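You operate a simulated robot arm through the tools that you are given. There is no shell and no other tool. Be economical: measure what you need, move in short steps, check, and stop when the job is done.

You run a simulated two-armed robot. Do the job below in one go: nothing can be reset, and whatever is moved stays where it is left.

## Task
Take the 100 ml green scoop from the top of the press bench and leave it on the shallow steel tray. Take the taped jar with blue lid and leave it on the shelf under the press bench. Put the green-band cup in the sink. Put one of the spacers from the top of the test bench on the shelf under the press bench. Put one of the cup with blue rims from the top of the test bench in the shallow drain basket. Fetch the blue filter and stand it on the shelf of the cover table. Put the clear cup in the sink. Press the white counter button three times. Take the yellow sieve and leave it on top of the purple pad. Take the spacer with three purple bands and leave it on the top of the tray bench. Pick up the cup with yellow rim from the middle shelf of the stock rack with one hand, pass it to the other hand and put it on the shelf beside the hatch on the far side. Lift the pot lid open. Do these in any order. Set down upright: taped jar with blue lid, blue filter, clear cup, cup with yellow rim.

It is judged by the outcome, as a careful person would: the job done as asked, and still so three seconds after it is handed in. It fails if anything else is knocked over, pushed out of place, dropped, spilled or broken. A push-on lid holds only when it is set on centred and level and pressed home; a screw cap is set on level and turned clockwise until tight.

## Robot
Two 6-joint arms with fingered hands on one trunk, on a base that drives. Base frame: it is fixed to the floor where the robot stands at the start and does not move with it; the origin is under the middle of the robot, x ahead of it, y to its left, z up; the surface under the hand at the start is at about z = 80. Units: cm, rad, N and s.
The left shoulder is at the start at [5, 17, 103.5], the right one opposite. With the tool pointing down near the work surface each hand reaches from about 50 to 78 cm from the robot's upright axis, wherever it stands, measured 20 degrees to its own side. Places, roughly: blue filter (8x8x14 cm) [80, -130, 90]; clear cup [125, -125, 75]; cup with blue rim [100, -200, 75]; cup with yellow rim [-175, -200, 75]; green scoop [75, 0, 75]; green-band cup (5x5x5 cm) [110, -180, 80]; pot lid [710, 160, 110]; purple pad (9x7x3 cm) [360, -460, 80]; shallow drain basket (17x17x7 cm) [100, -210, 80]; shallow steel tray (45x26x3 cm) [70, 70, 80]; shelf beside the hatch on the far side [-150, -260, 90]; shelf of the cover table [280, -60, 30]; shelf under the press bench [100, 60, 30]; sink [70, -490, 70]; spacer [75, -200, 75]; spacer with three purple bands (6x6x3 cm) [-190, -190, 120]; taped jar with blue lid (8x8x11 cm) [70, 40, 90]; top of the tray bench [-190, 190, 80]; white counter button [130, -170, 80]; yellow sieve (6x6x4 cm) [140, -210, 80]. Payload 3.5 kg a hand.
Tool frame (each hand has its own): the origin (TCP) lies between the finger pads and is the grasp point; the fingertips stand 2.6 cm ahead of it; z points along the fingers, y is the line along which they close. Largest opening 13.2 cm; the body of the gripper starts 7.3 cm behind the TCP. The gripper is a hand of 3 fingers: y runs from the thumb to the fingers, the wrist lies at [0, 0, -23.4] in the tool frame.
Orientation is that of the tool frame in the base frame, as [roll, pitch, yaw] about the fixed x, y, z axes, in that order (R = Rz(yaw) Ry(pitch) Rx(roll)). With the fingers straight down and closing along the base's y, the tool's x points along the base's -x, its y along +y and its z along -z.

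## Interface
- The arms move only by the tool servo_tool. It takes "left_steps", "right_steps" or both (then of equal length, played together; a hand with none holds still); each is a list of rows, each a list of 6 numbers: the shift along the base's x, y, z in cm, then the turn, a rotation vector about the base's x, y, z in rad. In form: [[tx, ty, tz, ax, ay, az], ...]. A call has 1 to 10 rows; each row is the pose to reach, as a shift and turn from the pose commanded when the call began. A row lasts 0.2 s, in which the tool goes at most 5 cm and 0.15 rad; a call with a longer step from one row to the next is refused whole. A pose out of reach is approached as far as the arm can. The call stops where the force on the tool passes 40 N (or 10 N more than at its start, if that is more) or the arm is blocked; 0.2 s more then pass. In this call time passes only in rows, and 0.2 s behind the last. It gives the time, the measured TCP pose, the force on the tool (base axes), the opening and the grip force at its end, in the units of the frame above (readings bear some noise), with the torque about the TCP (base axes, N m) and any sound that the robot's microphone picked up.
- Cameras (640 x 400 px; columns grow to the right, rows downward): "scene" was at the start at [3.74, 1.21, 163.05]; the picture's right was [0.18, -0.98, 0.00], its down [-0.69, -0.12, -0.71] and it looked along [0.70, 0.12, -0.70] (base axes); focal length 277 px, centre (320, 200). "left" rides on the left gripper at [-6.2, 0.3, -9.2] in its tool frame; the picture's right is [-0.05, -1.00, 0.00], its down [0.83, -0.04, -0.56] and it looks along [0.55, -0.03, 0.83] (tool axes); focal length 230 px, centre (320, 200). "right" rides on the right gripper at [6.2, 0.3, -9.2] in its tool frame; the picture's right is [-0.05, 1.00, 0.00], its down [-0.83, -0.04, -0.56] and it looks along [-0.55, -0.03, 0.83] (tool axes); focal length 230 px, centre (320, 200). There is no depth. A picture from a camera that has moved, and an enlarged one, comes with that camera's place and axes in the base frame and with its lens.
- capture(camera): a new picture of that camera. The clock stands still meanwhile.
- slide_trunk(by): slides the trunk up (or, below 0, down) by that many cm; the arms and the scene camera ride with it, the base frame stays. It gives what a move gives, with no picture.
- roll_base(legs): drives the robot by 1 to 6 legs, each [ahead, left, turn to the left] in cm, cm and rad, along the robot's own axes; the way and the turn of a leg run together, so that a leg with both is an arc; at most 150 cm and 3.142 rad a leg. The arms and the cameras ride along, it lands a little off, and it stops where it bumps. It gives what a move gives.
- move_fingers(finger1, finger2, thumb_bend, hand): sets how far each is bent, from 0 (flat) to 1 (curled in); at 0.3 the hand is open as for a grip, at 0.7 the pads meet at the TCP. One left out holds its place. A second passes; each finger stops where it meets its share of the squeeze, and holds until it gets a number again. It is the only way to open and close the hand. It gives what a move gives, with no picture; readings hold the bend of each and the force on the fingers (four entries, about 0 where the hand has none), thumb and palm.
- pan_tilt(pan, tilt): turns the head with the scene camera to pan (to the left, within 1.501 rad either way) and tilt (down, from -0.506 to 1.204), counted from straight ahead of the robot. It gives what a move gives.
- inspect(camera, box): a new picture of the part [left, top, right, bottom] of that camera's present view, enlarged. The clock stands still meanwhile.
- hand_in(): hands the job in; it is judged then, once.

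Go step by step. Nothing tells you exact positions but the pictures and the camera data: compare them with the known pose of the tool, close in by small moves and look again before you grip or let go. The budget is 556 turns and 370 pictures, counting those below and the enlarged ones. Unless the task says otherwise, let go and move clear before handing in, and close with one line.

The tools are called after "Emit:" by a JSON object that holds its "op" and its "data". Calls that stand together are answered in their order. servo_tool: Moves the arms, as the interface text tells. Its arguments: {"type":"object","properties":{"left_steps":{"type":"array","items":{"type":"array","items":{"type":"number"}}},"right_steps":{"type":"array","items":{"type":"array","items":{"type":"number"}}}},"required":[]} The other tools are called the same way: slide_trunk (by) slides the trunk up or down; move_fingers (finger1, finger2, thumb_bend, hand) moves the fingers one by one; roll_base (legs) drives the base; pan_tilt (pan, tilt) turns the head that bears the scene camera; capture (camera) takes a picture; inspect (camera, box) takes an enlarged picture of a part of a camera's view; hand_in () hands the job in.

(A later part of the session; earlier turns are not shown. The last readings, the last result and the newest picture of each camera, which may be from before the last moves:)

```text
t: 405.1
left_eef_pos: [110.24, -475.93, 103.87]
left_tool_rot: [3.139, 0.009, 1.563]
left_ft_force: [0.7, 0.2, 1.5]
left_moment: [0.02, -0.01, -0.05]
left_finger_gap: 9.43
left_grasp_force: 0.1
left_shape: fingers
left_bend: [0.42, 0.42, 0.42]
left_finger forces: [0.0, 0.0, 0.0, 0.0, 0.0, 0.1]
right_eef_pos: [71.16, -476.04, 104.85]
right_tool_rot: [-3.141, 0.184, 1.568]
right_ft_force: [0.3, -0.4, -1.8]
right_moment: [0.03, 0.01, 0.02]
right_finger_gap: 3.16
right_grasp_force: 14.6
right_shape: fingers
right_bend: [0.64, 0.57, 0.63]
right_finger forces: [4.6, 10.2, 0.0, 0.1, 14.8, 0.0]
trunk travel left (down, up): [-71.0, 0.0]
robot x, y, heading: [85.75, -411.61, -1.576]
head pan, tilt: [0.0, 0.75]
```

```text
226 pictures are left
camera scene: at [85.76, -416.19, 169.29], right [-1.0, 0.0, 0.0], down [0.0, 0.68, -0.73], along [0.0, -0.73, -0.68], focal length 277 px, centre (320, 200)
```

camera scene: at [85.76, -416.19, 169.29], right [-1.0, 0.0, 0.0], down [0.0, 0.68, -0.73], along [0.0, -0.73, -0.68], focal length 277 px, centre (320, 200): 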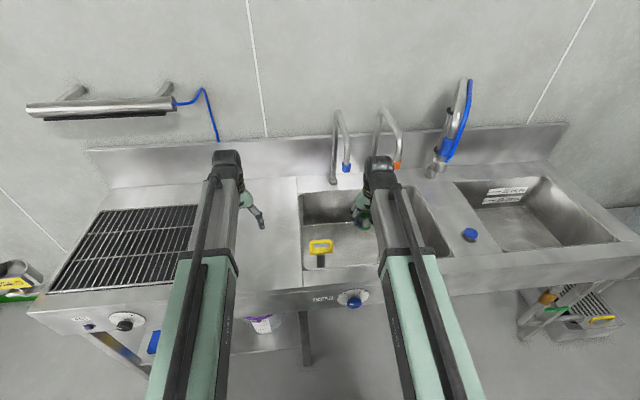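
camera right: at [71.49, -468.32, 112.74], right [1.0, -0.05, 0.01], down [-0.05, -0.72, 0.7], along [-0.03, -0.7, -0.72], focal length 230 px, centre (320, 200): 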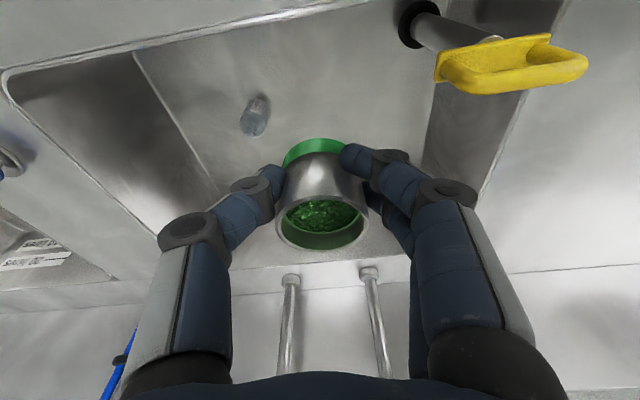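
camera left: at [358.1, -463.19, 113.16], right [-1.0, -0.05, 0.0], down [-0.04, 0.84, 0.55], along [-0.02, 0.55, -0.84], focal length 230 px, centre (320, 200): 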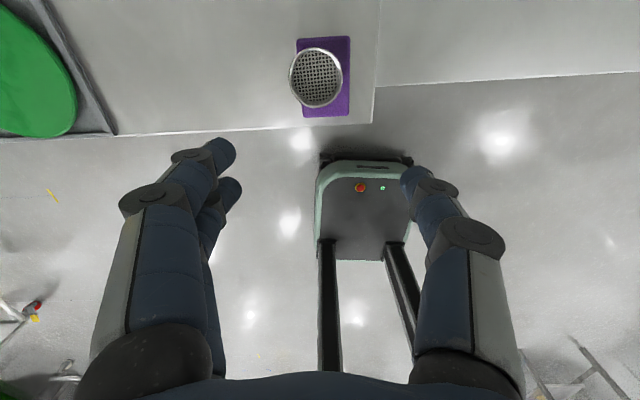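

Clear cup still stands at ≈[57.7,-488]. Lowering the green-band cup at x≈71, beside it.

Emit:
{"op": "servo_tool", "data": {"right_steps": [[0, -4, 0, 0, 0, 0], [0.3, -8, -2, 0, 0, 0], [0.5, -12, -5, 0, 0, 0], [0.5, -13, -9.5, 0, 0, 0], [0.5, -13, -14, 0, 0, 0], [0.5, -13, -18.5, 0, 0, 0], [0.5, -13, -23, 0, 0, 0], [0.5, -13, -27, 0, 0, 0]]}}

Emit:
{"op": "capture", "data": {"camera": "right"}}

```text
t: 406.9
left_eef_pos: [110.34, -475.86, 103.89]
left_tool_rot: [3.136, 0.009, 1.563]
left_ft_force: [-0.5, 0.0, -0.3]
left_moment: [0.01, 0.01, 0.01]
left_finger_gap: 9.43
left_grasp_force: 0.0
left_shape: fingers
left_bend: [0.42, 0.42, 0.42]
left_finger forces: [0.1, 0.0, 0.0, 0.1, 0.0, 0.0]
right_eef_pos: [71.38, -487.33, 78.73]
right_tool_rot: [3.141, 0.185, 1.567]
right_ft_force: [0.4, 1.1, -0.6]
right_moment: [0.01, 0.02, 0.02]
right_finger_gap: 3.18
right_grasp_force: 14.9
right_shape: fingers
right_bend: [0.64, 0.57, 0.63]
right_finger forces: [4.6, 10.3, 0.1, 0.0, 14.7, 0.0]
right hand out of reach, approached as far as the arm can: row 7, 8
trunk travel left (down, up): [-71.0, 0.0]
robot x, y, heading: [86.08, -411.35, -1.581]
head pan, tilt: [0.0, 0.75]
```

```text
225 pictures are left
camera right: at [71.75, -479.46, 86.5], right [1.0, -0.05, 0.01], down [-0.05, -0.71, 0.7], along [-0.03, -0.7, -0.71], focal length 230 px, centre (320, 200)
```

right: 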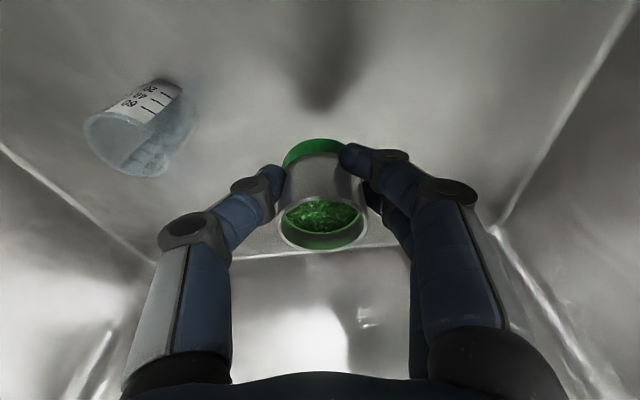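

Arm is at its depth limit; lowering with the trunk instead (left hand stays well above the drainboard).

Emit:
{"op": "slide_trunk", "data": {"by": -7}}

Emit:
{"op": "servo_tool", "data": {"right_steps": [[0, 0, -0.3, 0, 0, 0], [0, 0, -0.6, 0, 0, 0], [0, 0, -0.9, 0, 0, 0]]}}

```text
t: 408.0
left_eef_pos: [110.15, -475.88, 96.79]
left_tool_rot: [3.139, 0.01, 1.562]
left_ft_force: [0.3, -0.2, 0.4]
left_moment: [-0.02, 0.0, 0.04]
left_finger_gap: 9.41
left_grasp_force: 0.1
left_shape: fingers
left_bend: [0.42, 0.42, 0.42]
left_finger forces: [0.1, 0.1, 0.1, 0.1, 0.0, 0.0]
right_eef_pos: [71.45, -487.32, 71.73]
right_tool_rot: [-3.141, 0.187, 1.567]
right_ft_force: [0.7, -0.2, -1.7]
right_moment: [0.03, -0.02, -0.01]
right_finger_gap: 3.14
right_grasp_force: 14.7
right_shape: fingers
right_bend: [0.64, 0.57, 0.63]
right_finger forces: [4.6, 10.3, 0.1, 0.0, 14.6, 0.0]
trunk travel left (down, up): [-64.0, 7.0]
robot x, y, heading: [85.96, -411.45, -1.571]
head pan, tilt: [0.0, 0.75]
```

```text
t: 408.8
left_eef_pos: [110.2, -475.75, 97.02]
left_tool_rot: [3.138, 0.009, 1.562]
left_ft_force: [-1.0, -0.3, 0.2]
left_moment: [-0.01, -0.01, -0.01]
left_finger_gap: 9.43
left_grasp_force: 0.0
left_shape: fingers
left_bend: [0.42, 0.42, 0.42]
left_finger forces: [0.1, 0.0, 0.0, 0.1, 0.0, 0.0]
right_eef_pos: [71.41, -487.24, 70.97]
right_tool_rot: [-3.14, 0.189, 1.567]
right_ft_force: [-0.1, -2.2, 7.1]
right_moment: [-0.14, -0.13, 0.0]
right_finger_gap: 3.17
right_grasp_force: 15.5
right_shape: fingers
right_bend: [0.64, 0.58, 0.63]
right_finger forces: [4.2, 11.6, 0.0, 0.0, 15.6, 0.1]
trunk travel left (down, up): [-64.0, 7.0]
robot x, y, heading: [85.89, -411.56, -1.572]
head pan, tilt: [0.0, 0.75]
```

Contact (7 N). Releasing and lifting straight out.

Emit:
{"op": "move_fingers", "data": {"hand": "right", "finger1": 0.42, "finger2": 0.42, "thumb_bend": 0.42}}

Emit:
{"op": "servo_tool", "data": {"right_steps": [[0, 0, 3, 0, 0, 0], [0, 0, 7, 0, 0, 0], [0, 0, 12, 0, 0, 0], [0, 0, 17, 0, 0, 0], [0, 0, 22, 0, 0, 0], [0, 0, 27, 0, 0, 0], [0, 3, 31, 0, 0, 0]]}}

Emit:
{"op": "capture", "data": {"camera": "right"}}

```text
t: 409.8
left_eef_pos: [110.14, -475.89, 96.73]
left_tool_rot: [3.138, 0.009, 1.563]
left_ft_force: [0.3, 0.5, -0.5]
left_moment: [-0.01, -0.03, -0.01]
left_finger_gap: 9.41
left_grasp_force: 0.0
left_shape: fingers
left_bend: [0.42, 0.42, 0.42]
left_finger forces: [0.0, 0.0, 0.0, 0.0, 0.1, 0.0]
right_eef_pos: [71.34, -487.08, 70.79]
right_tool_rot: [-3.141, 0.187, 1.569]
right_ft_force: [0.0, 1.0, -0.4]
right_moment: [0.0, 0.01, 0.01]
right_finger_gap: 9.4
right_grasp_force: 0.0
right_shape: fingers
right_bend: [0.42, 0.42, 0.42]
right_finger forces: [0.1, 0.1, 0.0, 0.0, 0.0, 0.0]
trunk travel left (down, up): [-64.0, 7.0]
robot x, y, heading: [85.93, -411.49, -1.579]
head pan, tilt: [0.0, 0.75]
```

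```text
t: 411.4
left_eef_pos: [110.22, -475.83, 96.84]
left_tool_rot: [3.137, 0.009, 1.563]
left_ft_force: [1.1, 0.6, -0.1]
left_moment: [0.0, 0.03, -0.01]
left_finger_gap: 9.42
left_grasp_force: 0.0
left_shape: fingers
left_bend: [0.42, 0.42, 0.42]
left_finger forces: [0.0, 0.0, 0.0, 0.0, 0.0, 0.0]
right_eef_pos: [71.37, -484.26, 101.73]
right_tool_rot: [3.141, 0.187, 1.568]
right_ft_force: [0.1, -0.4, 0.4]
right_moment: [0.01, 0.0, -0.01]
right_finger_gap: 9.39
right_grasp_force: 0.1
right_shape: fingers
right_bend: [0.42, 0.42, 0.42]
right_finger forces: [0.1, 0.0, 0.0, 0.0, 0.0, 0.0]
trunk travel left (down, up): [-64.0, 7.0]
robot x, y, heading: [86.4, -411.94, -1.576]
head pan, tilt: [0.0, 0.75]
```

```text
224 pictures are left
camera right: at [71.77, -476.41, 109.58], right [1.0, -0.05, 0.01], down [-0.05, -0.71, 0.7], along [-0.03, -0.7, -0.71], focal length 230 px, centre (320, 200)
```

right: 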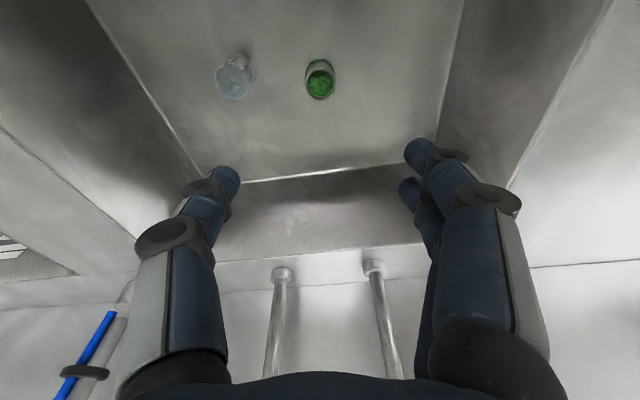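

Both cups are in the sink. Next I look at the partition wall and its hatch from this side to locate the "far side" shelf.

Emit:
{"op": "slide_trunk", "data": {"by": 7}}

Emit:
{"op": "roll_base", "data": {"legs": [[-50, 0, 0], [0, 0, -1.57]]}}

Emit:
{"op": "pan_tilt", "data": {"pan": -0.2, "tilt": 0.3}}

Emit:
{"op": "capture", "data": {"camera": "scene"}}

```text
t: 412.5
left_eef_pos: [110.13, -475.79, 103.81]
left_tool_rot: [3.138, 0.008, 1.565]
left_ft_force: [0.2, 1.6, -0.5]
left_moment: [0.0, -0.01, 0.01]
left_finger_gap: 9.42
left_grasp_force: 0.0
left_shape: fingers
left_bend: [0.42, 0.42, 0.42]
left_finger forces: [0.1, 0.0, 0.0, 0.1, 0.1, 0.0]
right_eef_pos: [71.37, -484.43, 108.63]
right_tool_rot: [-3.141, 0.186, 1.568]
right_ft_force: [0.2, 0.5, 0.2]
right_moment: [-0.01, 0.03, -0.02]
right_finger_gap: 9.44
right_grasp_force: 0.0
right_shape: fingers
right_bend: [0.42, 0.42, 0.42]
right_finger forces: [0.0, 0.0, 0.0, 0.1, 0.0, 0.0]
trunk travel left (down, up): [-71.0, 0.0]
robot x, y, heading: [85.66, -411.8, -1.571]
head pan, tilt: [0.0, 0.75]
```

```text
t: 419.1
left_eef_pos: [23.01, -389.23, 103.82]
left_tool_rot: [3.137, 0.008, 0.031]
left_ft_force: [-0.4, -0.7, 0.0]
left_moment: [0.0, -0.03, -0.02]
left_finger_gap: 9.42
left_grasp_force: 0.2
left_shape: fingers
left_bend: [0.42, 0.42, 0.42]
left_finger forces: [0.0, 0.0, 0.0, 0.0, 0.0, 0.0]
right_eef_pos: [12.97, -350.88, 108.75]
right_tool_rot: [3.14, 0.186, 0.036]
right_ft_force: [-0.6, 1.5, 0.1]
right_moment: [0.02, 0.04, -0.01]
right_finger_gap: 9.42
right_grasp_force: 0.0
right_shape: fingers
right_bend: [0.42, 0.42, 0.42]
right_finger forces: [0.0, 0.0, 0.1, 0.1, 0.1, 0.1]
trunk travel left (down, up): [-71.0, 0.0]
robot x, y, heading: [86.47, -362.25, -3.104]
head pan, tilt: [0.0, 0.75]
```

```text
t: 420.0
left_eef_pos: [23.01, -389.18, 103.91]
left_tool_rot: [3.138, 0.009, 0.031]
left_ft_force: [-0.3, -0.1, -0.6]
left_moment: [0.02, 0.02, 0.0]
left_finger_gap: 9.44
left_grasp_force: 0.1
left_shape: fingers
left_bend: [0.42, 0.42, 0.42]
left_finger forces: [0.0, 0.0, 0.1, 0.1, 0.1, 0.1]
right_eef_pos: [12.93, -350.94, 108.66]
right_tool_rot: [3.141, 0.187, 0.038]
right_ft_force: [0.2, -0.1, -0.6]
right_moment: [-0.01, -0.02, -0.02]
right_finger_gap: 9.41
right_grasp_force: 0.0
right_shape: fingers
right_bend: [0.42, 0.42, 0.42]
right_finger forces: [0.0, 0.0, 0.2, 0.1, 0.0, 0.0]
trunk travel left (down, up): [-71.0, 0.0]
robot x, y, heading: [86.16, -362.83, -3.102]
head pan, tilt: [-0.201, 0.3]
```

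```text
223 pictures are left
camera scene: at [80.69, -361.11, 173.32], right [0.16, 0.99, 0.0], down [0.29, -0.05, -0.95], along [-0.94, 0.15, -0.3], focal length 277 px, centre (320, 200)
```

scene: 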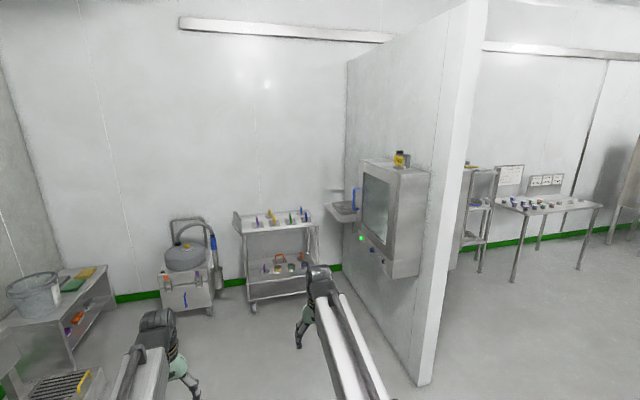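

Emit:
{"op": "inspect", "data": {"camera": "scene", "box": [300, 130, 500, 280]}}

```text
2.67 times, centred on (400, 205) of scene
camera zoom: at [80.69, -361.11, 173.32], right [0.16, 0.99, 0.0], down [0.29, -0.05, -0.95], along [-0.94, 0.15, -0.3], focal length 739 px, centre (107, 187)
```

zoom: 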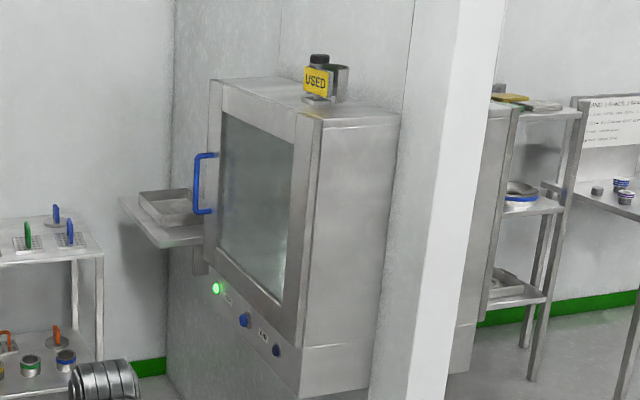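

There are two hatch shelves, one on each side of the wall. I'll view the other side too before deciding. Driving around the wall's end.

Emit:
{"op": "roll_base", "data": {"legs": [[76, 0, 0], [0, 0, -1.6], [140, 0, 0], [0, 0, 1.57]]}}

Emit:
{"op": "pan_tilt", "data": {"pan": 0.1, "tilt": 0.3}}

Emit:
{"op": "capture", "data": {"camera": "scene"}}

```text
t: 438.4
left_eef_pos: [-54.9, -245.44, 103.75]
left_tool_rot: [-3.136, 0.013, -0.096]
left_ft_force: [-0.6, 6.3, 0.0]
left_moment: [-0.53, 0.0, -0.35]
left_finger_gap: 9.44
left_grasp_force: 0.1
left_shape: fingers
left_bend: [0.42, 0.42, 0.42]
left_finger forces: [0.0, 0.1, 0.0, 0.1, 0.0, 0.0]
right_eef_pos: [-60.77, -207.23, 108.77]
right_tool_rot: [3.14, 0.185, -0.066]
right_ft_force: [-0.4, 1.2, 0.1]
right_moment: [-0.02, -0.02, 0.0]
right_finger_gap: 9.46
right_grasp_force: 0.0
right_shape: fingers
right_bend: [0.42, 0.42, 0.42]
right_finger forces: [0.1, 0.1, 0.0, 0.0, 0.0, 0.0]
trunk travel left (down, up): [-71.0, 0.0]
robot x, y, heading: [10.55, -226.41, 3.074]
head pan, tilt: [-0.201, 0.3]
stopped in leg 4: the force on the tool passed its limit at 50 N (the readings are from after the stop); the commanded pose is now the measured one
```

```text
t: 439.1
left_eef_pos: [-54.92, -245.44, 103.71]
left_tool_rot: [-3.136, 0.013, -0.095]
left_ft_force: [0.1, 9.0, 0.2]
left_moment: [-0.83, -0.05, -0.5]
left_finger_gap: 9.45
left_grasp_force: 0.0
left_shape: fingers
left_bend: [0.42, 0.42, 0.42]
left_finger forces: [0.0, 0.1, 0.0, 0.1, 0.1, 0.0]
right_eef_pos: [-60.84, -207.1, 108.53]
right_tool_rot: [-3.141, 0.188, -0.066]
right_ft_force: [0.3, 0.0, -0.3]
right_moment: [-0.01, 0.0, 0.0]
right_finger_gap: 9.43
right_grasp_force: 0.2
right_shape: fingers
right_bend: [0.42, 0.42, 0.42]
right_finger forces: [0.0, 0.0, 0.1, 0.1, 0.1, 0.1]
trunk travel left (down, up): [-71.0, 0.0]
robot x, y, heading: [10.92, -226.67, 3.075]
head pan, tilt: [0.099, 0.3]
```

```text
221 pictures are left
camera scene: at [5.14, -227.07, 173.33], right [-0.03, 1.0, 0.0], down [0.3, 0.01, -0.96], along [-0.95, -0.03, -0.3], focal length 277 px, centre (320, 200)
```

scene: 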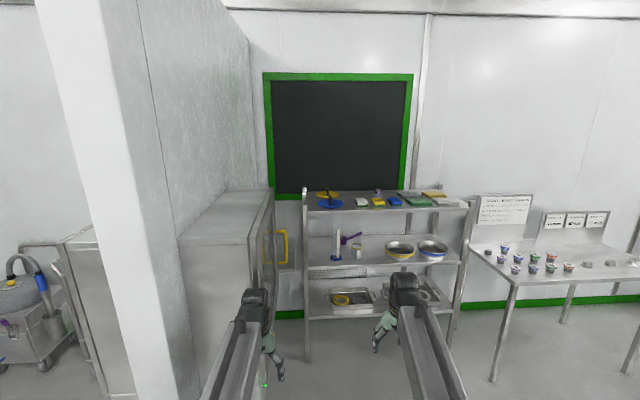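

The left hand touched the hatch box side; moving away from it and looking closer.

Emit:
{"op": "roll_base", "data": {"legs": [[0, -14, 0]]}}

Emit:
{"op": "inspect", "data": {"camera": "scene", "box": [180, 160, 480, 340]}}

```text
t: 440.5
left_eef_pos: [-54.08, -231.23, 103.75]
left_tool_rot: [-3.137, 0.013, -0.094]
left_ft_force: [0.1, 0.6, 1.2]
left_moment: [-0.04, 0.02, 0.02]
left_finger_gap: 9.46
left_grasp_force: 0.0
left_shape: fingers
left_bend: [0.42, 0.42, 0.42]
left_finger forces: [0.0, 0.0, 0.1, 0.0, 0.0, 0.0]
right_eef_pos: [-59.86, -193.0, 108.67]
right_tool_rot: [3.14, 0.186, -0.068]
right_ft_force: [0.5, 0.2, 0.4]
right_moment: [-0.03, 0.02, 0.02]
right_finger_gap: 9.44
right_grasp_force: 0.1
right_shape: fingers
right_bend: [0.42, 0.42, 0.42]
right_finger forces: [0.1, 0.1, 0.0, 0.0, 0.0, 0.0]
trunk travel left (down, up): [-71.0, 0.0]
robot x, y, heading: [11.79, -212.38, 3.075]
head pan, tilt: [0.099, 0.3]
```

```text
2.13 times, centred on (330, 250) of scene
camera zoom: at [6.1, -212.96, 173.33], right [-0.03, 1.0, 0.0], down [0.3, 0.01, -0.96], along [-0.95, -0.03, -0.3], focal length 591 px, centre (299, 93)
```

zoom: 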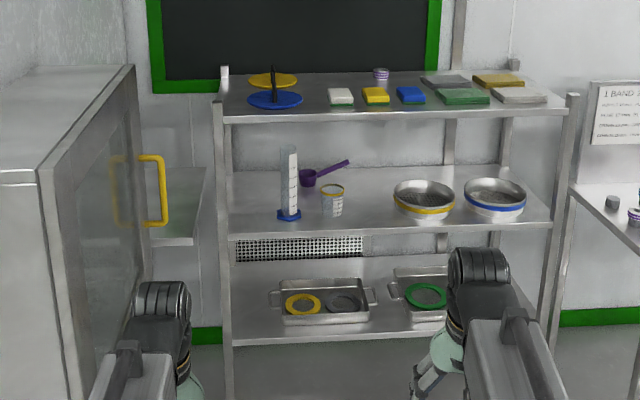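

The near-side shelf centre (~[-150,-256,90]) matches the listed place, whereas the other-side one is near y≈-296, so I'll use the near one. The yellow-rim cup is on the rack's middle shelf at about [-172,-207]; the purple-band spacer is on its top. I'll drive up and take the cup with the left hand pointing forward.

Emit:
{"op": "roll_base", "data": {"legs": [[0, 0, 0.067], [45, -30, 0]]}}

Emit:
{"op": "servo_tool", "data": {"left_steps": [[0, 0, -1, 0, 0.15, 0], [0, 0, -2, 0, 0.3, 0], [0, 0, -3, 0, 0.45, 0], [0, 0, -4, 0, 0.6, 0], [0, 0, -5, 0, 0.75, 0], [0, 0, -6, 0, 0.9, 0], [0, 0, -7, 0, 1.05, 0], [0, 0, -8, 0, 1.2, 0], [0, 0, -9, 0, 1.3, 0]]}}

Emit:
{"op": "capture", "data": {"camera": "left"}}

Emit:
{"op": "capture", "data": {"camera": "scene"}}

```text
t: 444.1
left_eef_pos: [-98.57, -205.56, 103.79]
left_tool_rot: [-3.136, 0.011, -0.028]
left_ft_force: [-0.5, 0.3, -1.1]
left_moment: [-0.02, 0.02, 0.0]
left_finger_gap: 9.43
left_grasp_force: 0.0
left_shape: fingers
left_bend: [0.42, 0.42, 0.42]
left_finger forces: [0.0, 0.0, 0.0, 0.1, 0.0, 0.0]
right_eef_pos: [-106.8, -167.8, 108.57]
right_tool_rot: [3.141, 0.185, -0.002]
right_ft_force: [-0.5, -0.3, 0.6]
right_moment: [0.01, -0.01, 0.01]
right_finger_gap: 9.46
right_grasp_force: 0.1
right_shape: fingers
right_bend: [0.42, 0.42, 0.42]
right_finger forces: [0.0, 0.0, 0.0, 0.0, 0.0, 0.0]
trunk travel left (down, up): [-71.0, 0.0]
robot x, y, heading: [-34.21, -182.46, 3.133]
head pan, tilt: [0.099, 0.3]
```

```text
t: 446.1
left_eef_pos: [-98.52, -204.95, 94.98]
left_tool_rot: [3.081, 1.246, -0.106]
left_ft_force: [-0.4, -0.9, 0.7]
left_moment: [0.02, -0.05, 0.0]
left_finger_gap: 9.45
left_grasp_force: 0.1
left_shape: fingers
left_bend: [0.42, 0.42, 0.42]
left_finger forces: [0.1, 0.1, 0.0, 0.1, 0.1, 0.0]
left hand out of reach, approached as far as the arm can: row 7, 8, 9
right_eef_pos: [-106.7, -167.89, 108.65]
right_tool_rot: [3.141, 0.188, -0.002]
right_ft_force: [1.0, 0.1, 0.4]
right_moment: [-0.01, 0.0, 0.02]
right_finger_gap: 9.42
right_grasp_force: 0.0
right_shape: fingers
right_bend: [0.42, 0.42, 0.42]
right_finger forces: [0.0, 0.0, 0.0, 0.1, 0.1, 0.0]
trunk travel left (down, up): [-71.0, 0.0]
robot x, y, heading: [-33.92, -182.17, 3.141]
head pan, tilt: [0.099, 0.3]
```

```text
219 pictures are left
camera left: at [-91.8, -205.43, 103.82], right [0.03, 1.0, 0.03], down [0.79, -0.01, -0.61], along [-0.61, 0.04, -0.79], focal length 230 px, centre (320, 200)
```

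left: 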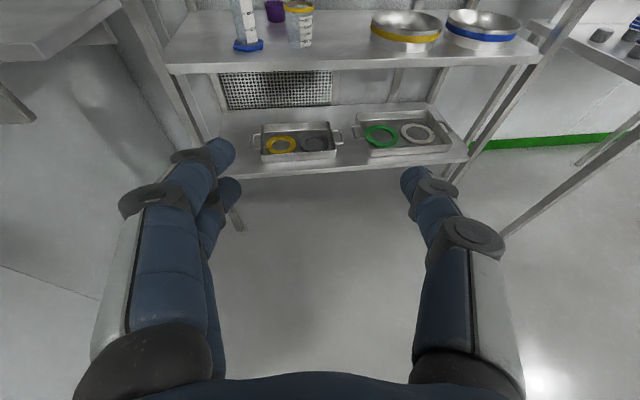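

```text
218 pictures are left
camera scene: at [-39.62, -183.51, 173.33], right [-0.1, 1.0, 0.0], down [0.29, 0.03, -0.96], along [-0.95, -0.09, -0.3], focal length 277 px, centre (320, 200)
```

scene: 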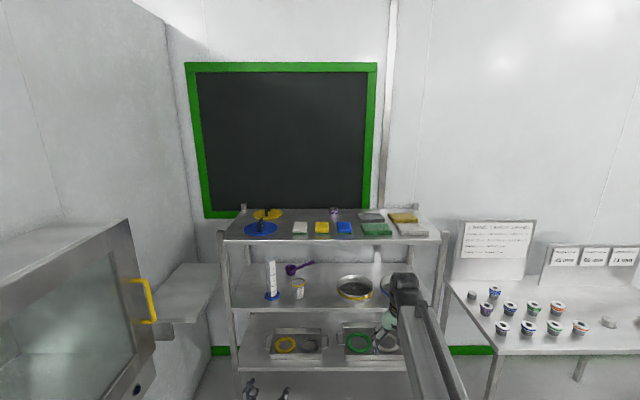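

Middle shelf z≈76.4, cup base ≈[-170,-208]. Lowering the left hand and moving closer to refine.

Emit:
{"op": "move_fingers", "data": {"hand": "left", "finger1": 0.34, "finger2": 0.34, "thumb_bend": 0.34}}

Emit:
{"op": "servo_tool", "data": {"left_steps": [[-3, -0.5, -2, 0, 0, 0], [-6, -1, -5, 0, 0, 0], [-9, -2, -8, 0, 0, 0], [-11, -2.8, -11, 0, 0, 0]]}}

Emit:
{"op": "roll_base", "data": {"legs": [[30, 0, 0]]}}

Emit:
{"op": "capture", "data": {"camera": "left"}}

```text
t: 447.1
left_eef_pos: [-98.6, -204.81, 95.13]
left_tool_rot: [3.105, 1.25, -0.082]
left_ft_force: [0.7, 0.3, 0.3]
left_moment: [-0.01, 0.0, 0.01]
left_finger_gap: 12.08
left_grasp_force: 0.0
left_shape: fingers
left_bend: [0.34, 0.34, 0.34]
left_finger forces: [0.0, 0.0, 0.1, 0.0, 0.0, 0.0]
right_eef_pos: [-106.7, -167.98, 108.56]
right_tool_rot: [-3.141, 0.188, -0.003]
right_ft_force: [-0.9, 0.2, 0.7]
right_moment: [0.04, -0.02, 0.01]
right_finger_gap: 9.43
right_grasp_force: 0.0
right_shape: fingers
right_bend: [0.42, 0.42, 0.42]
right_finger forces: [0.1, 0.0, 0.0, 0.0, 0.1, 0.0]
trunk travel left (down, up): [-71.0, 0.0]
robot x, y, heading: [-34.05, -182.15, 3.141]
head pan, tilt: [0.099, 0.3]
```

```text
t: 448.1
left_eef_pos: [-109.53, -207.56, 84.28]
left_tool_rot: [3.104, 1.248, -0.081]
left_ft_force: [0.5, 0.2, -0.1]
left_moment: [0.03, -0.03, 0.0]
left_finger_gap: 12.09
left_grasp_force: 0.0
left_shape: fingers
left_bend: [0.34, 0.34, 0.34]
left_finger forces: [0.1, 0.1, 0.0, 0.0, 0.0, 0.0]
right_eef_pos: [-106.76, -167.83, 108.71]
right_tool_rot: [3.141, 0.188, -0.003]
right_ft_force: [-0.1, -0.2, 0.4]
right_moment: [-0.04, 0.03, -0.03]
right_finger_gap: 9.41
right_grasp_force: 0.0
right_shape: fingers
right_bend: [0.42, 0.42, 0.42]
right_finger forces: [0.1, 0.0, 0.0, 0.1, 0.0, 0.0]
trunk travel left (down, up): [-71.0, 0.0]
robot x, y, heading: [-34.23, -182.28, 3.142]
head pan, tilt: [0.099, 0.3]
```

```text
t: 450.2
left_eef_pos: [-140.47, -207.24, 84.2]
left_tool_rot: [3.106, 1.247, -0.083]
left_ft_force: [-0.5, -0.4, -0.2]
left_moment: [0.0, -0.02, -0.03]
left_finger_gap: 12.09
left_grasp_force: 0.0
left_shape: fingers
left_bend: [0.34, 0.34, 0.34]
left_finger forces: [0.1, 0.0, 0.0, 0.0, 0.0, 0.1]
right_eef_pos: [-137.68, -167.58, 108.45]
right_tool_rot: [3.141, 0.184, -0.003]
right_ft_force: [-0.2, -0.2, 0.7]
right_moment: [0.0, -0.05, -0.01]
right_finger_gap: 9.44
right_grasp_force: 0.1
right_shape: fingers
right_bend: [0.42, 0.42, 0.42]
right_finger forces: [0.1, 0.0, 0.0, 0.0, 0.0, 0.0]
trunk travel left (down, up): [-71.0, 0.0]
robot x, y, heading: [-65.06, -182.01, 3.142]
head pan, tilt: [0.099, 0.3]
```

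```text
217 pictures are left
camera left: at [-133.66, -207.95, 93.02], right [0.03, 1.0, 0.04], down [0.79, 0.0, -0.61], along [-0.61, 0.05, -0.79], focal length 230 px, centre (320, 200)
```

left: 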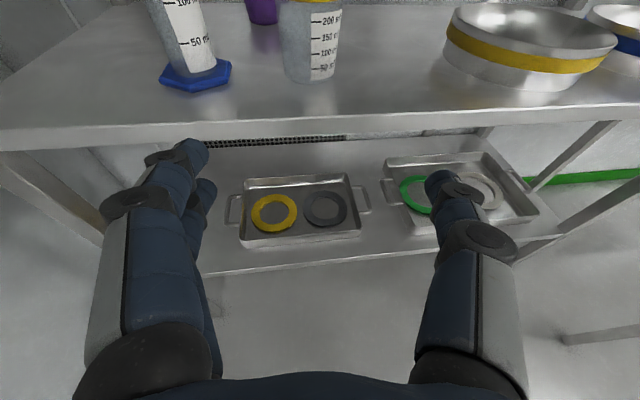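

Retract the right arm so it won't meet the rack's top shelf, then bring the left hand in around the cup (centre ≈[-172,-208]).

Emit:
{"op": "servo_tool", "data": {"right_steps": [[5, 0, 0, 0, 0, 0], [10, 0, 0, 0, 0, 0], [15, 0, 0, 0, 0, 0], [20, 0, 0, 0, 0, 0]], "left_steps": [[-2, -0.2, -1, 0, 0, 0], [-4, -0.4, -2, 0, 0, 0], [-6, -0.6, -2.8, 0, 0, 0], [-8, -0.8, -3.2, 0, 0, 0]]}}

Emit:
{"op": "roll_base", "data": {"legs": [[16, 0, 0]]}}

Emit:
{"op": "capture", "data": {"camera": "left"}}

```text
t: 451.2
left_eef_pos: [-148.29, -208.03, 81.02]
left_tool_rot: [3.104, 1.248, -0.083]
left_ft_force: [-0.6, 0.5, 0.2]
left_moment: [-0.03, 0.02, 0.01]
left_finger_gap: 12.08
left_grasp_force: 0.0
left_shape: fingers
left_bend: [0.34, 0.34, 0.34]
left_finger forces: [0.0, 0.0, 0.1, 0.0, 0.1, 0.0]
right_eef_pos: [-117.32, -167.35, 108.55]
right_tool_rot: [3.141, 0.186, -0.004]
right_ft_force: [0.5, 0.1, 0.3]
right_moment: [-0.04, 0.0, -0.02]
right_finger_gap: 9.44
right_grasp_force: 0.0
right_shape: fingers
right_bend: [0.42, 0.42, 0.42]
right_finger forces: [0.0, 0.0, 0.0, 0.0, 0.1, 0.0]
trunk travel left (down, up): [-71.0, 0.0]
robot x, y, heading: [-65.0, -182.25, 3.139]
head pan, tilt: [0.099, 0.3]
```

```text
t: 452.1
left_eef_pos: [-152.99, -207.58, 81.27]
left_tool_rot: [3.098, 1.252, -0.093]
left_ft_force: [0.2, -0.7, 0.2]
left_moment: [-0.06, 0.03, 0.08]
left_finger_gap: 12.1
left_grasp_force: 0.4
left_shape: fingers
left_bend: [0.34, 0.33, 0.34]
left_finger forces: [0.1, 1.2, 0.0, 0.0, 0.0, 0.0]
right_eef_pos: [-122.41, -167.44, 108.62]
right_tool_rot: [3.141, 0.187, -0.004]
right_ft_force: [-0.6, -0.2, 0.4]
right_moment: [0.02, 0.03, 0.03]
right_finger_gap: 9.45
right_grasp_force: 0.1
right_shape: fingers
right_bend: [0.42, 0.42, 0.42]
right_finger forces: [0.0, 0.1, 0.0, 0.0, 0.0, 0.1]
trunk travel left (down, up): [-71.0, 0.0]
robot x, y, heading: [-69.82, -182.54, 3.136]
head pan, tilt: [0.099, 0.3]
stopped in leg 1: the force on the tool passed its limit at 129 N (the readings are from after the stop); the commanded pose is now the measured one
```

```text
216 pictures are left
camera left: at [-146.23, -208.36, 90.01], right [0.04, 1.0, 0.04], down [0.79, -0.01, -0.61], along [-0.61, 0.05, -0.79], focal length 230 px, centre (320, 200)
```

left: 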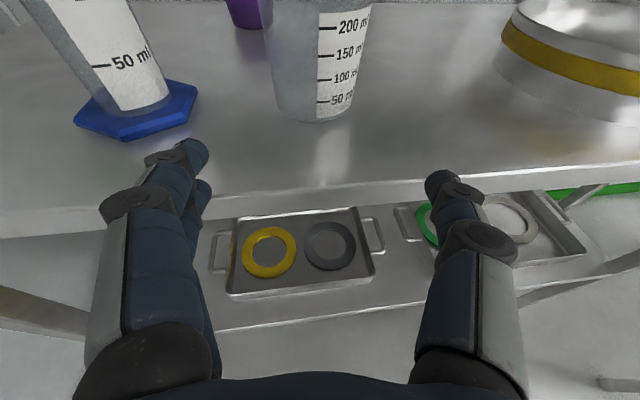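

The lower finger met the shelf's front edge; so the shelf is at z≈79 and the cup is nearer (≈[-166,-208.4]). Back off a little, raise 3.7 cm, and go in again.

Emit:
{"op": "servo_tool", "data": {"left_steps": [[2, 0, 0, 0, 0, 0], [3, -0.3, 1.8, 0, 0, 0], [3, -0.7, 3.7, 0, 0, 0]]}}

Emit:
{"op": "capture", "data": {"camera": "left"}}

Emit:
{"op": "inspect", "data": {"camera": "scene", "box": [160, 180, 460, 360]}}

```text
t: 452.9
left_eef_pos: [-150.0, -208.37, 85.07]
left_tool_rot: [3.102, 1.251, -0.091]
left_ft_force: [-0.5, -0.1, 0.4]
left_moment: [0.0, 0.0, 0.03]
left_finger_gap: 12.12
left_grasp_force: 0.1
left_shape: fingers
left_bend: [0.34, 0.34, 0.34]
left_finger forces: [0.0, 0.0, 0.0, 0.1, 0.1, 0.1]
right_eef_pos: [-122.41, -167.45, 108.61]
right_tool_rot: [3.141, 0.186, -0.004]
right_ft_force: [-0.6, 0.2, -0.3]
right_moment: [0.05, 0.01, -0.01]
right_finger_gap: 9.43
right_grasp_force: 0.1
right_shape: fingers
right_bend: [0.42, 0.42, 0.42]
right_finger forces: [0.0, 0.0, 0.0, 0.0, 0.0, 0.1]
trunk travel left (down, up): [-71.0, 0.0]
robot x, y, heading: [-69.92, -182.09, 3.145]
head pan, tilt: [0.099, 0.3]
```

```text
215 pictures are left
camera left: at [-143.22, -209.12, 93.82], right [0.04, 1.0, 0.04], down [0.79, -0.01, -0.61], along [-0.61, 0.05, -0.79], focal length 230 px, centre (320, 200)
```

left: 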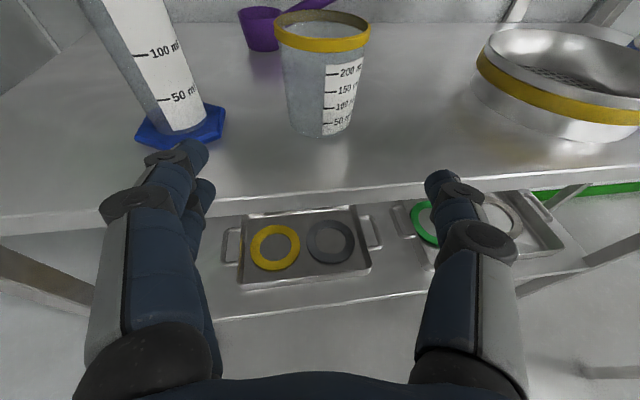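

```text
2.13 times, centred on (310, 270) of scene
camera zoom: at [-75.38, -183.42, 173.33], right [-0.1, 1.0, 0.0], down [0.29, 0.03, -0.96], along [-0.95, -0.09, -0.3], focal length 591 px, centre (341, 51)
```

zoom: 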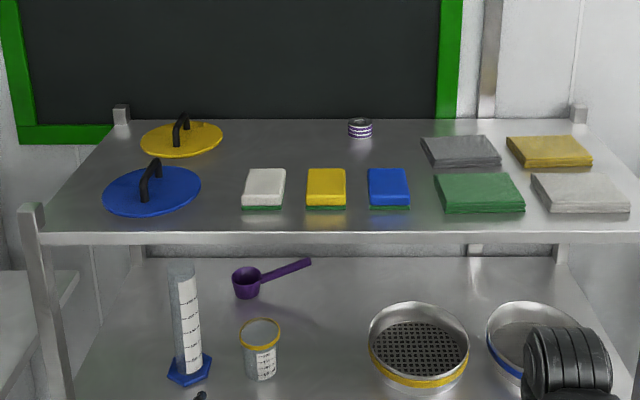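

Emit:
{"op": "servo_tool", "data": {"left_steps": [[-4, 0, 0, 0, 0, 0], [-7, 0, -0.5, 0, 0, 0]]}}

Emit:
{"op": "roll_base", "data": {"legs": [[6, 0, 0]]}}

Emit:
{"op": "capture", "data": {"camera": "left"}}

```text
t: 453.5
left_eef_pos: [-157.06, -208.38, 84.47]
left_tool_rot: [3.102, 1.251, -0.088]
left_ft_force: [0.3, 0.1, 0.2]
left_moment: [0.01, -0.01, 0.01]
left_finger_gap: 12.1
left_grasp_force: 0.1
left_shape: fingers
left_bend: [0.34, 0.34, 0.34]
left_finger forces: [0.0, 0.0, 0.0, 0.1, 0.0, 0.0]
right_eef_pos: [-122.41, -167.55, 108.56]
right_tool_rot: [-3.141, 0.186, -0.003]
right_ft_force: [-0.4, -1.3, 0.2]
right_moment: [0.0, 0.02, -0.03]
right_finger_gap: 9.43
right_grasp_force: 0.1
right_shape: fingers
right_bend: [0.42, 0.42, 0.42]
right_finger forces: [0.0, 0.0, 0.0, 0.0, 0.0, 0.1]
trunk travel left (down, up): [-71.0, 0.0]
robot x, y, heading: [-69.6, -182.15, 3.139]
head pan, tilt: [0.099, 0.3]
```

```text
t: 454.5
left_eef_pos: [-162.97, -208.4, 84.48]
left_tool_rot: [3.104, 1.249, -0.09]
left_ft_force: [-0.3, 0.3, -0.5]
left_moment: [-0.01, 0.02, 0.03]
left_finger_gap: 12.11
left_grasp_force: 0.0
left_shape: fingers
left_bend: [0.34, 0.34, 0.34]
left_finger forces: [0.1, 0.0, 0.1, 0.1, 0.0, 0.0]
right_eef_pos: [-128.55, -167.62, 108.42]
right_tool_rot: [-3.142, 0.185, -0.003]
right_ft_force: [-0.2, 0.7, -0.4]
right_moment: [0.0, 0.01, 0.01]
right_finger_gap: 9.43
right_grasp_force: 0.0
right_shape: fingers
right_bend: [0.42, 0.42, 0.42]
right_finger forces: [0.0, 0.0, 0.1, 0.0, 0.0, 0.0]
trunk travel left (down, up): [-71.0, 0.0]
robot x, y, heading: [-75.61, -182.31, 3.138]
head pan, tilt: [0.099, 0.3]
```

```text
213 pictures are left
camera left: at [-156.27, -209.09, 93.09], right [0.04, 1.0, 0.04], down [0.79, -0.01, -0.61], along [-0.61, 0.05, -0.79], focal length 230 px, centre (320, 200)
```

left: 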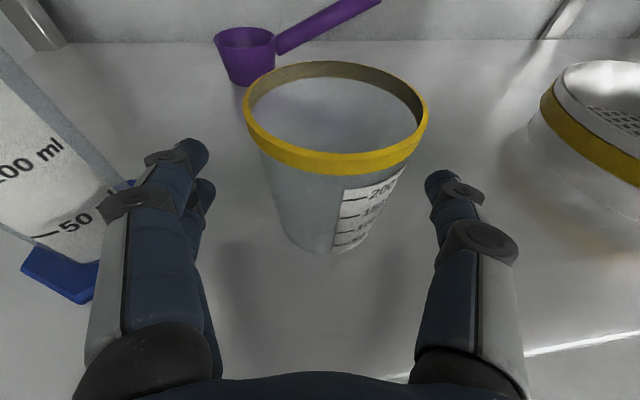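

Emit:
{"op": "servo_tool", "data": {"left_steps": [[-1.3, 0.3, -0.5, 0, 0, 0], [-2.6, 0.5, -1.0, 0, 0, 0]]}}

Emit:
{"op": "move_fingers", "data": {"hand": "left", "finger1": 0.7, "finger2": 0.7, "thumb_bend": 0.7}}

Emit:
{"op": "capture", "data": {"camera": "left"}}

```text
t: 455.1
left_eef_pos: [-164.38, -207.86, 84.07]
left_tool_rot: [3.101, 1.251, -0.091]
left_ft_force: [-0.8, -0.6, 0.1]
left_moment: [-0.02, 0.02, -0.02]
left_finger_gap: 12.13
left_grasp_force: 0.1
left_shape: fingers
left_bend: [0.34, 0.34, 0.34]
left_finger forces: [0.1, 0.0, 0.0, 0.1, 0.0, 0.0]
left hand out of reach, approached as far as the arm can: row 2
right_eef_pos: [-128.33, -167.64, 108.61]
right_tool_rot: [3.142, 0.186, -0.004]
right_ft_force: [0.5, -0.3, -0.1]
right_moment: [0.0, -0.01, 0.01]
right_finger_gap: 9.45
right_grasp_force: 0.0
right_shape: fingers
right_bend: [0.42, 0.42, 0.42]
right_finger forces: [0.0, 0.0, 0.0, 0.1, 0.1, 0.1]
trunk travel left (down, up): [-71.0, 0.0]
robot x, y, heading: [-75.8, -182.15, 3.136]
head pan, tilt: [0.099, 0.3]
```

```text
t: 456.1
left_eef_pos: [-164.33, -207.9, 84.02]
left_tool_rot: [3.103, 1.252, -0.088]
left_ft_force: [-1.2, 0.6, 0.6]
left_moment: [0.03, 0.01, 0.0]
left_finger_gap: 6.23
left_grasp_force: 23.8
left_shape: fingers
left_bend: [0.51, 0.51, 0.6]
left_finger forces: [11.9, 11.9, 0.0, 0.1, 23.5, 0.0]
right_eef_pos: [-128.28, -167.51, 108.53]
right_tool_rot: [-3.141, 0.187, -0.004]
right_ft_force: [-0.3, -0.1, 0.0]
right_moment: [0.0, -0.04, 0.02]
right_finger_gap: 9.41
right_grasp_force: 0.1
right_shape: fingers
right_bend: [0.42, 0.42, 0.42]
right_finger forces: [0.0, 0.1, 0.0, 0.0, 0.0, 0.0]
trunk travel left (down, up): [-71.0, 0.0]
robot x, y, heading: [-75.69, -182.16, 3.141]
head pan, tilt: [0.099, 0.3]
```

```text
212 pictures are left
camera left: at [-157.62, -208.67, 92.72], right [0.04, 1.0, 0.04], down [0.79, -0.01, -0.61], along [-0.61, 0.05, -0.79], focal length 230 px, centre (320, 200)
```

left: 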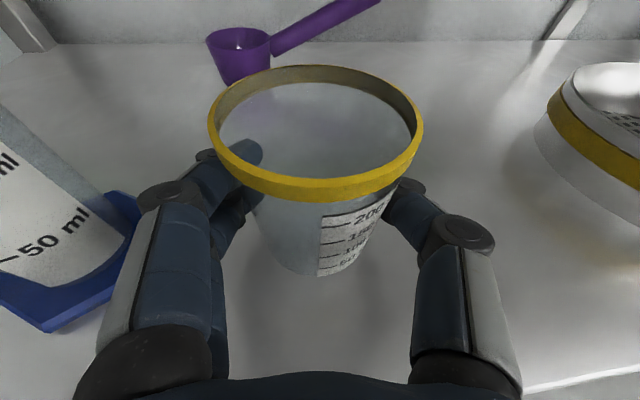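

Gripped. Lift slightly and back straight out.

Emit:
{"op": "servo_tool", "data": {"left_steps": [[0, 0, 1.5, 0, 0, 0], [0, 0, 3, 0, 0, 0]]}}

Emit:
{"op": "roll_base", "data": {"legs": [[-45, 0, 0]]}}

Emit:
{"op": "capture", "data": {"camera": "left"}}

Emit:
{"op": "capture", "data": {"camera": "scene"}}

```text
t: 456.7
left_eef_pos: [-164.32, -207.85, 87.18]
left_tool_rot: [3.103, 1.25, -0.088]
left_ft_force: [-0.4, 0.6, -0.7]
left_moment: [-0.01, -0.03, 0.03]
left_finger_gap: 6.24
left_grasp_force: 23.1
left_shape: fingers
left_bend: [0.51, 0.51, 0.6]
left_finger forces: [11.9, 12.0, 0.0, 0.0, 23.3, 0.0]
right_eef_pos: [-128.34, -167.55, 108.68]
right_tool_rot: [-3.141, 0.187, -0.003]
right_ft_force: [-0.2, -0.2, 0.2]
right_moment: [-0.03, -0.02, 0.0]
right_finger_gap: 9.44
right_grasp_force: 0.1
right_shape: fingers
right_bend: [0.42, 0.42, 0.42]
right_finger forces: [0.1, 0.1, 0.0, 0.1, 0.0, 0.0]
trunk travel left (down, up): [-71.0, 0.0]
robot x, y, heading: [-75.83, -182.45, 3.14]
head pan, tilt: [0.099, 0.3]
```

```text
t: 459.4
left_eef_pos: [-118.4, -208.81, 87.1]
left_tool_rot: [3.102, 1.25, -0.076]
left_ft_force: [1.6, 0.2, 0.1]
left_moment: [0.0, -0.04, -0.02]
left_finger_gap: 6.25
left_grasp_force: 24.0
left_shape: fingers
left_bend: [0.51, 0.51, 0.6]
left_finger forces: [11.9, 11.9, 0.0, 0.0, 23.3, 0.1]
right_eef_pos: [-82.83, -168.07, 108.66]
right_tool_rot: [3.141, 0.187, 0.008]
right_ft_force: [0.7, 1.4, -0.2]
right_moment: [0.01, 0.03, 0.0]
right_finger_gap: 9.43
right_grasp_force: 0.0
right_shape: fingers
right_bend: [0.42, 0.42, 0.42]
right_finger forces: [0.0, 0.1, 0.0, 0.1, 0.1, 0.1]
trunk travel left (down, up): [-71.0, 0.0]
robot x, y, heading: [-30.41, -182.24, -3.132]
head pan, tilt: [0.099, 0.3]
```

```text
211 pictures are left
camera left: at [-111.57, -209.47, 95.83], right [0.02, 1.0, 0.04], down [0.79, 0.0, -0.62], along [-0.61, 0.04, -0.79], focal length 230 px, centre (320, 200)
```

left: 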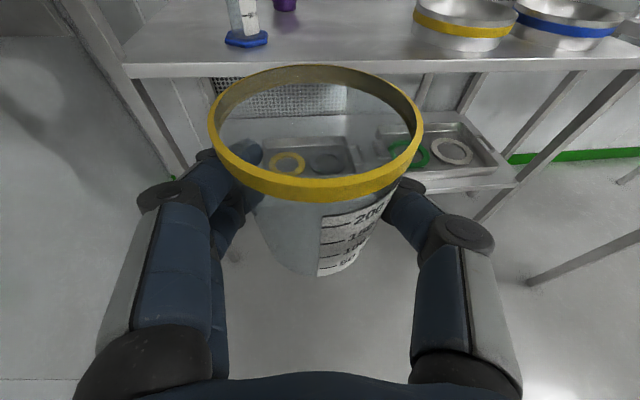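

```text
210 pictures are left
camera scene: at [-35.59, -183.34, 173.33], right [-0.11, 0.99, 0.0], down [0.29, 0.03, -0.96], along [-0.95, -0.1, -0.29], focal length 277 px, centre (320, 200)
```

scene: 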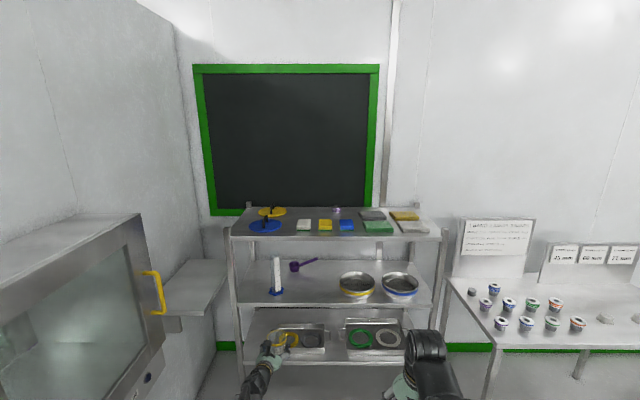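

Cup held. Preparing the handover: raise the right hand, and bring the left (with cup) in front of the robot's middle.

Emit:
{"op": "servo_tool", "data": {"right_steps": [[0, 2, 4, 0, 0, 0], [0, 4, 8, 0, 0, 0], [0, 6, 12, 0, 0, 0], [0, 6, 12, 0, 0, 0], [0, 6, 12, 0, 0, 0], [0, 6, 12, 0, 0, 0], [0, 6, 12, 0, 0, 0], [0, 6, 12, 0, 0, 0]], "left_steps": [[1.9, 3.6, 0.6, 0, 0, 0], [3.8, 7.2, 1.2, 0, 0, 0], [5.6, 10.8, 1.8, 0, 0, 0], [7.5, 14.4, 2.4, 0, 0, 0], [9.4, 18, 3, 0, 0, 0], [11.2, 21.6, 3.6, 0, 0, 0], [13.1, 25.2, 4.2, 0, 0, 0], [15, 28.6, 5, 0, 0, 0]]}}

Emit:
{"op": "pan_tilt", "data": {"pan": 0, "tilt": 0.75}}

Emit:
{"op": "capture", "data": {"camera": "scene"}}

Emit:
{"op": "capture", "data": {"camera": "right"}}

```text
t: 461.2
left_eef_pos: [-105.2, -187.98, 93.44]
left_tool_rot: [-3.068, 1.213, -0.087]
left_ft_force: [0.2, -0.1, -0.3]
left_moment: [0.0, -0.02, 0.02]
left_finger_gap: 6.22
left_grasp_force: 23.2
left_shape: fingers
left_bend: [0.51, 0.51, 0.6]
left_finger forces: [11.8, 11.8, 0.1, 0.0, 23.1, 0.0]
left hand out of reach, approached as far as the arm can: row 4, 5, 6, 7, 8
right_eef_pos: [-82.97, -162.02, 120.61]
right_tool_rot: [3.141, 0.186, 0.008]
right_ft_force: [-0.3, 0.0, 0.2]
right_moment: [0.01, 0.0, 0.0]
right_finger_gap: 9.43
right_grasp_force: 0.1
right_shape: fingers
right_bend: [0.42, 0.42, 0.42]
right_finger forces: [0.0, 0.0, 0.0, 0.0, 0.0, 0.0]
trunk travel left (down, up): [-71.0, 0.0]
robot x, y, heading: [-29.91, -182.42, -3.131]
head pan, tilt: [0.099, 0.3]
```

```text
t: 462.1
left_eef_pos: [-105.28, -187.96, 93.33]
left_tool_rot: [-3.067, 1.212, -0.087]
left_ft_force: [-0.3, 0.2, -1.3]
left_moment: [0.0, 0.0, -0.01]
left_finger_gap: 6.24
left_grasp_force: 22.9
left_shape: fingers
left_bend: [0.51, 0.51, 0.6]
left_finger forces: [11.8, 11.7, 0.1, 0.1, 23.2, 0.1]
right_eef_pos: [-82.93, -161.98, 120.5]
right_tool_rot: [-3.141, 0.187, 0.008]
right_ft_force: [1.1, 0.5, 0.1]
right_moment: [0.01, 0.02, 0.04]
right_finger_gap: 9.44
right_grasp_force: 0.0
right_shape: fingers
right_bend: [0.42, 0.42, 0.42]
right_finger forces: [0.0, 0.0, 0.0, 0.0, 0.0, 0.0]
trunk travel left (down, up): [-71.0, 0.0]
robot x, y, heading: [-30.22, -181.99, -3.133]
head pan, tilt: [0.0, 0.75]
```

```text
209 pictures are left
camera scene: at [-34.72, -182.4, 169.3], right [-0.01, 1.0, 0.0], down [0.68, 0.01, -0.73], along [-0.73, -0.01, -0.68], focal length 277 px, centre (320, 200)
```

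scene: 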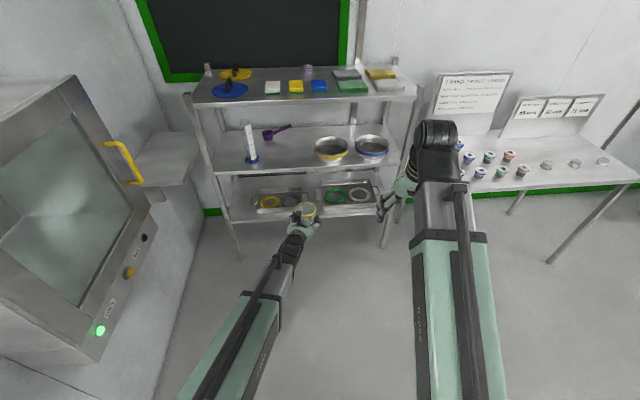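

```text
208 pictures are left
camera right: at [-75.22, -162.14, 128.42], right [-0.04, -1.0, 0.01], down [-0.71, 0.04, 0.7], along [-0.7, 0.02, -0.71], focal length 230 px, centre (320, 200)
```

right: 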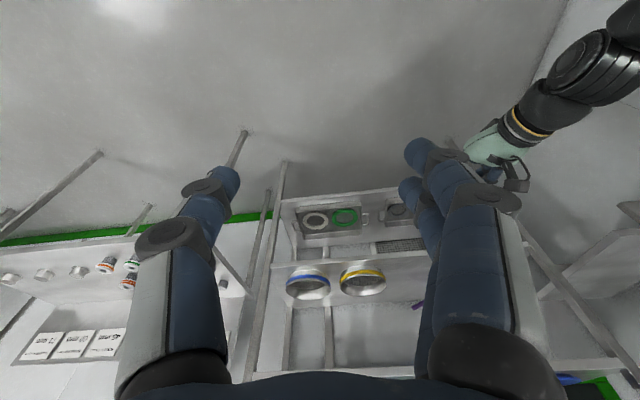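

The right hand would foul the left fingers because the cup is held too high. I'll put the cup back at the front of the middle shelf and re-grip it lower with a flatter hand, then hand over.

Emit:
{"op": "servo_tool", "data": {"left_steps": [[-2, -3.5, -0.8, 0, 0, 0], [-4, -7, -1.6, 0, 0, 0], [-6, -10.5, -2.4, 0, 0, 0], [-8, -14, -3.2, 0, 0, 0], [-10, -17.5, -4, 0, 0, 0], [-12.5, -20.5, -5, 0, 0, 0]]}}

Emit:
{"op": "roll_base", "data": {"legs": [[28, 0, 0]]}}

Emit:
{"op": "capture", "data": {"camera": "left"}}

```text
t: 463.5
left_eef_pos: [-118.41, -208.64, 88.73]
left_tool_rot: [-3.062, 1.213, -0.085]
left_ft_force: [-0.7, 0.0, 0.3]
left_moment: [0.0, -0.02, -0.01]
left_finger_gap: 6.24
left_grasp_force: 23.1
left_shape: fingers
left_bend: [0.51, 0.51, 0.6]
left_finger forces: [11.7, 11.7, 0.0, 0.0, 23.0, 0.0]
right_eef_pos: [-83.02, -162.08, 120.56]
right_tool_rot: [-3.141, 0.188, 0.009]
right_ft_force: [-0.7, 1.2, -0.1]
right_moment: [0.02, -0.02, 0.0]
right_finger_gap: 9.43
right_grasp_force: 0.1
right_shape: fingers
right_bend: [0.42, 0.42, 0.42]
right_finger forces: [0.0, 0.0, 0.1, 0.0, 0.0, 0.0]
trunk travel left (down, up): [-71.0, 0.0]
robot x, y, heading: [-30.27, -182.24, -3.136]
head pan, tilt: [0.0, 0.75]
```

```text
t: 465.5
left_eef_pos: [-146.42, -208.76, 88.63]
left_tool_rot: [-3.065, 1.215, -0.087]
left_ft_force: [-0.3, -0.3, 0.0]
left_moment: [-0.01, 0.03, 0.02]
left_finger_gap: 6.25
left_grasp_force: 23.3
left_shape: fingers
left_bend: [0.51, 0.51, 0.6]
left_finger forces: [11.6, 11.8, 0.0, 0.0, 23.0, 0.0]
right_eef_pos: [-111.09, -162.1, 120.46]
right_tool_rot: [-3.141, 0.186, 0.008]
right_ft_force: [0.0, -0.6, -0.6]
right_moment: [-0.06, -0.02, 0.01]
right_finger_gap: 9.41
right_grasp_force: 0.0
right_shape: fingers
right_bend: [0.42, 0.42, 0.42]
right_finger forces: [0.1, 0.0, 0.0, 0.0, 0.0, 0.0]
trunk travel left (down, up): [-71.0, 0.0]
robot x, y, heading: [-58.13, -182.28, -3.135]
head pan, tilt: [0.0, 0.75]
```

```text
207 pictures are left
camera left: at [-140.11, -210.39, 97.58], right [0.14, 0.99, 0.08], down [0.81, -0.07, -0.58], along [-0.57, 0.14, -0.81], focal length 230 px, centre (320, 200)
```

left: 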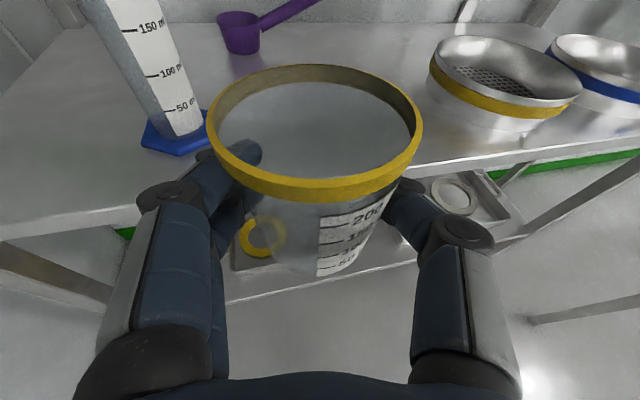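

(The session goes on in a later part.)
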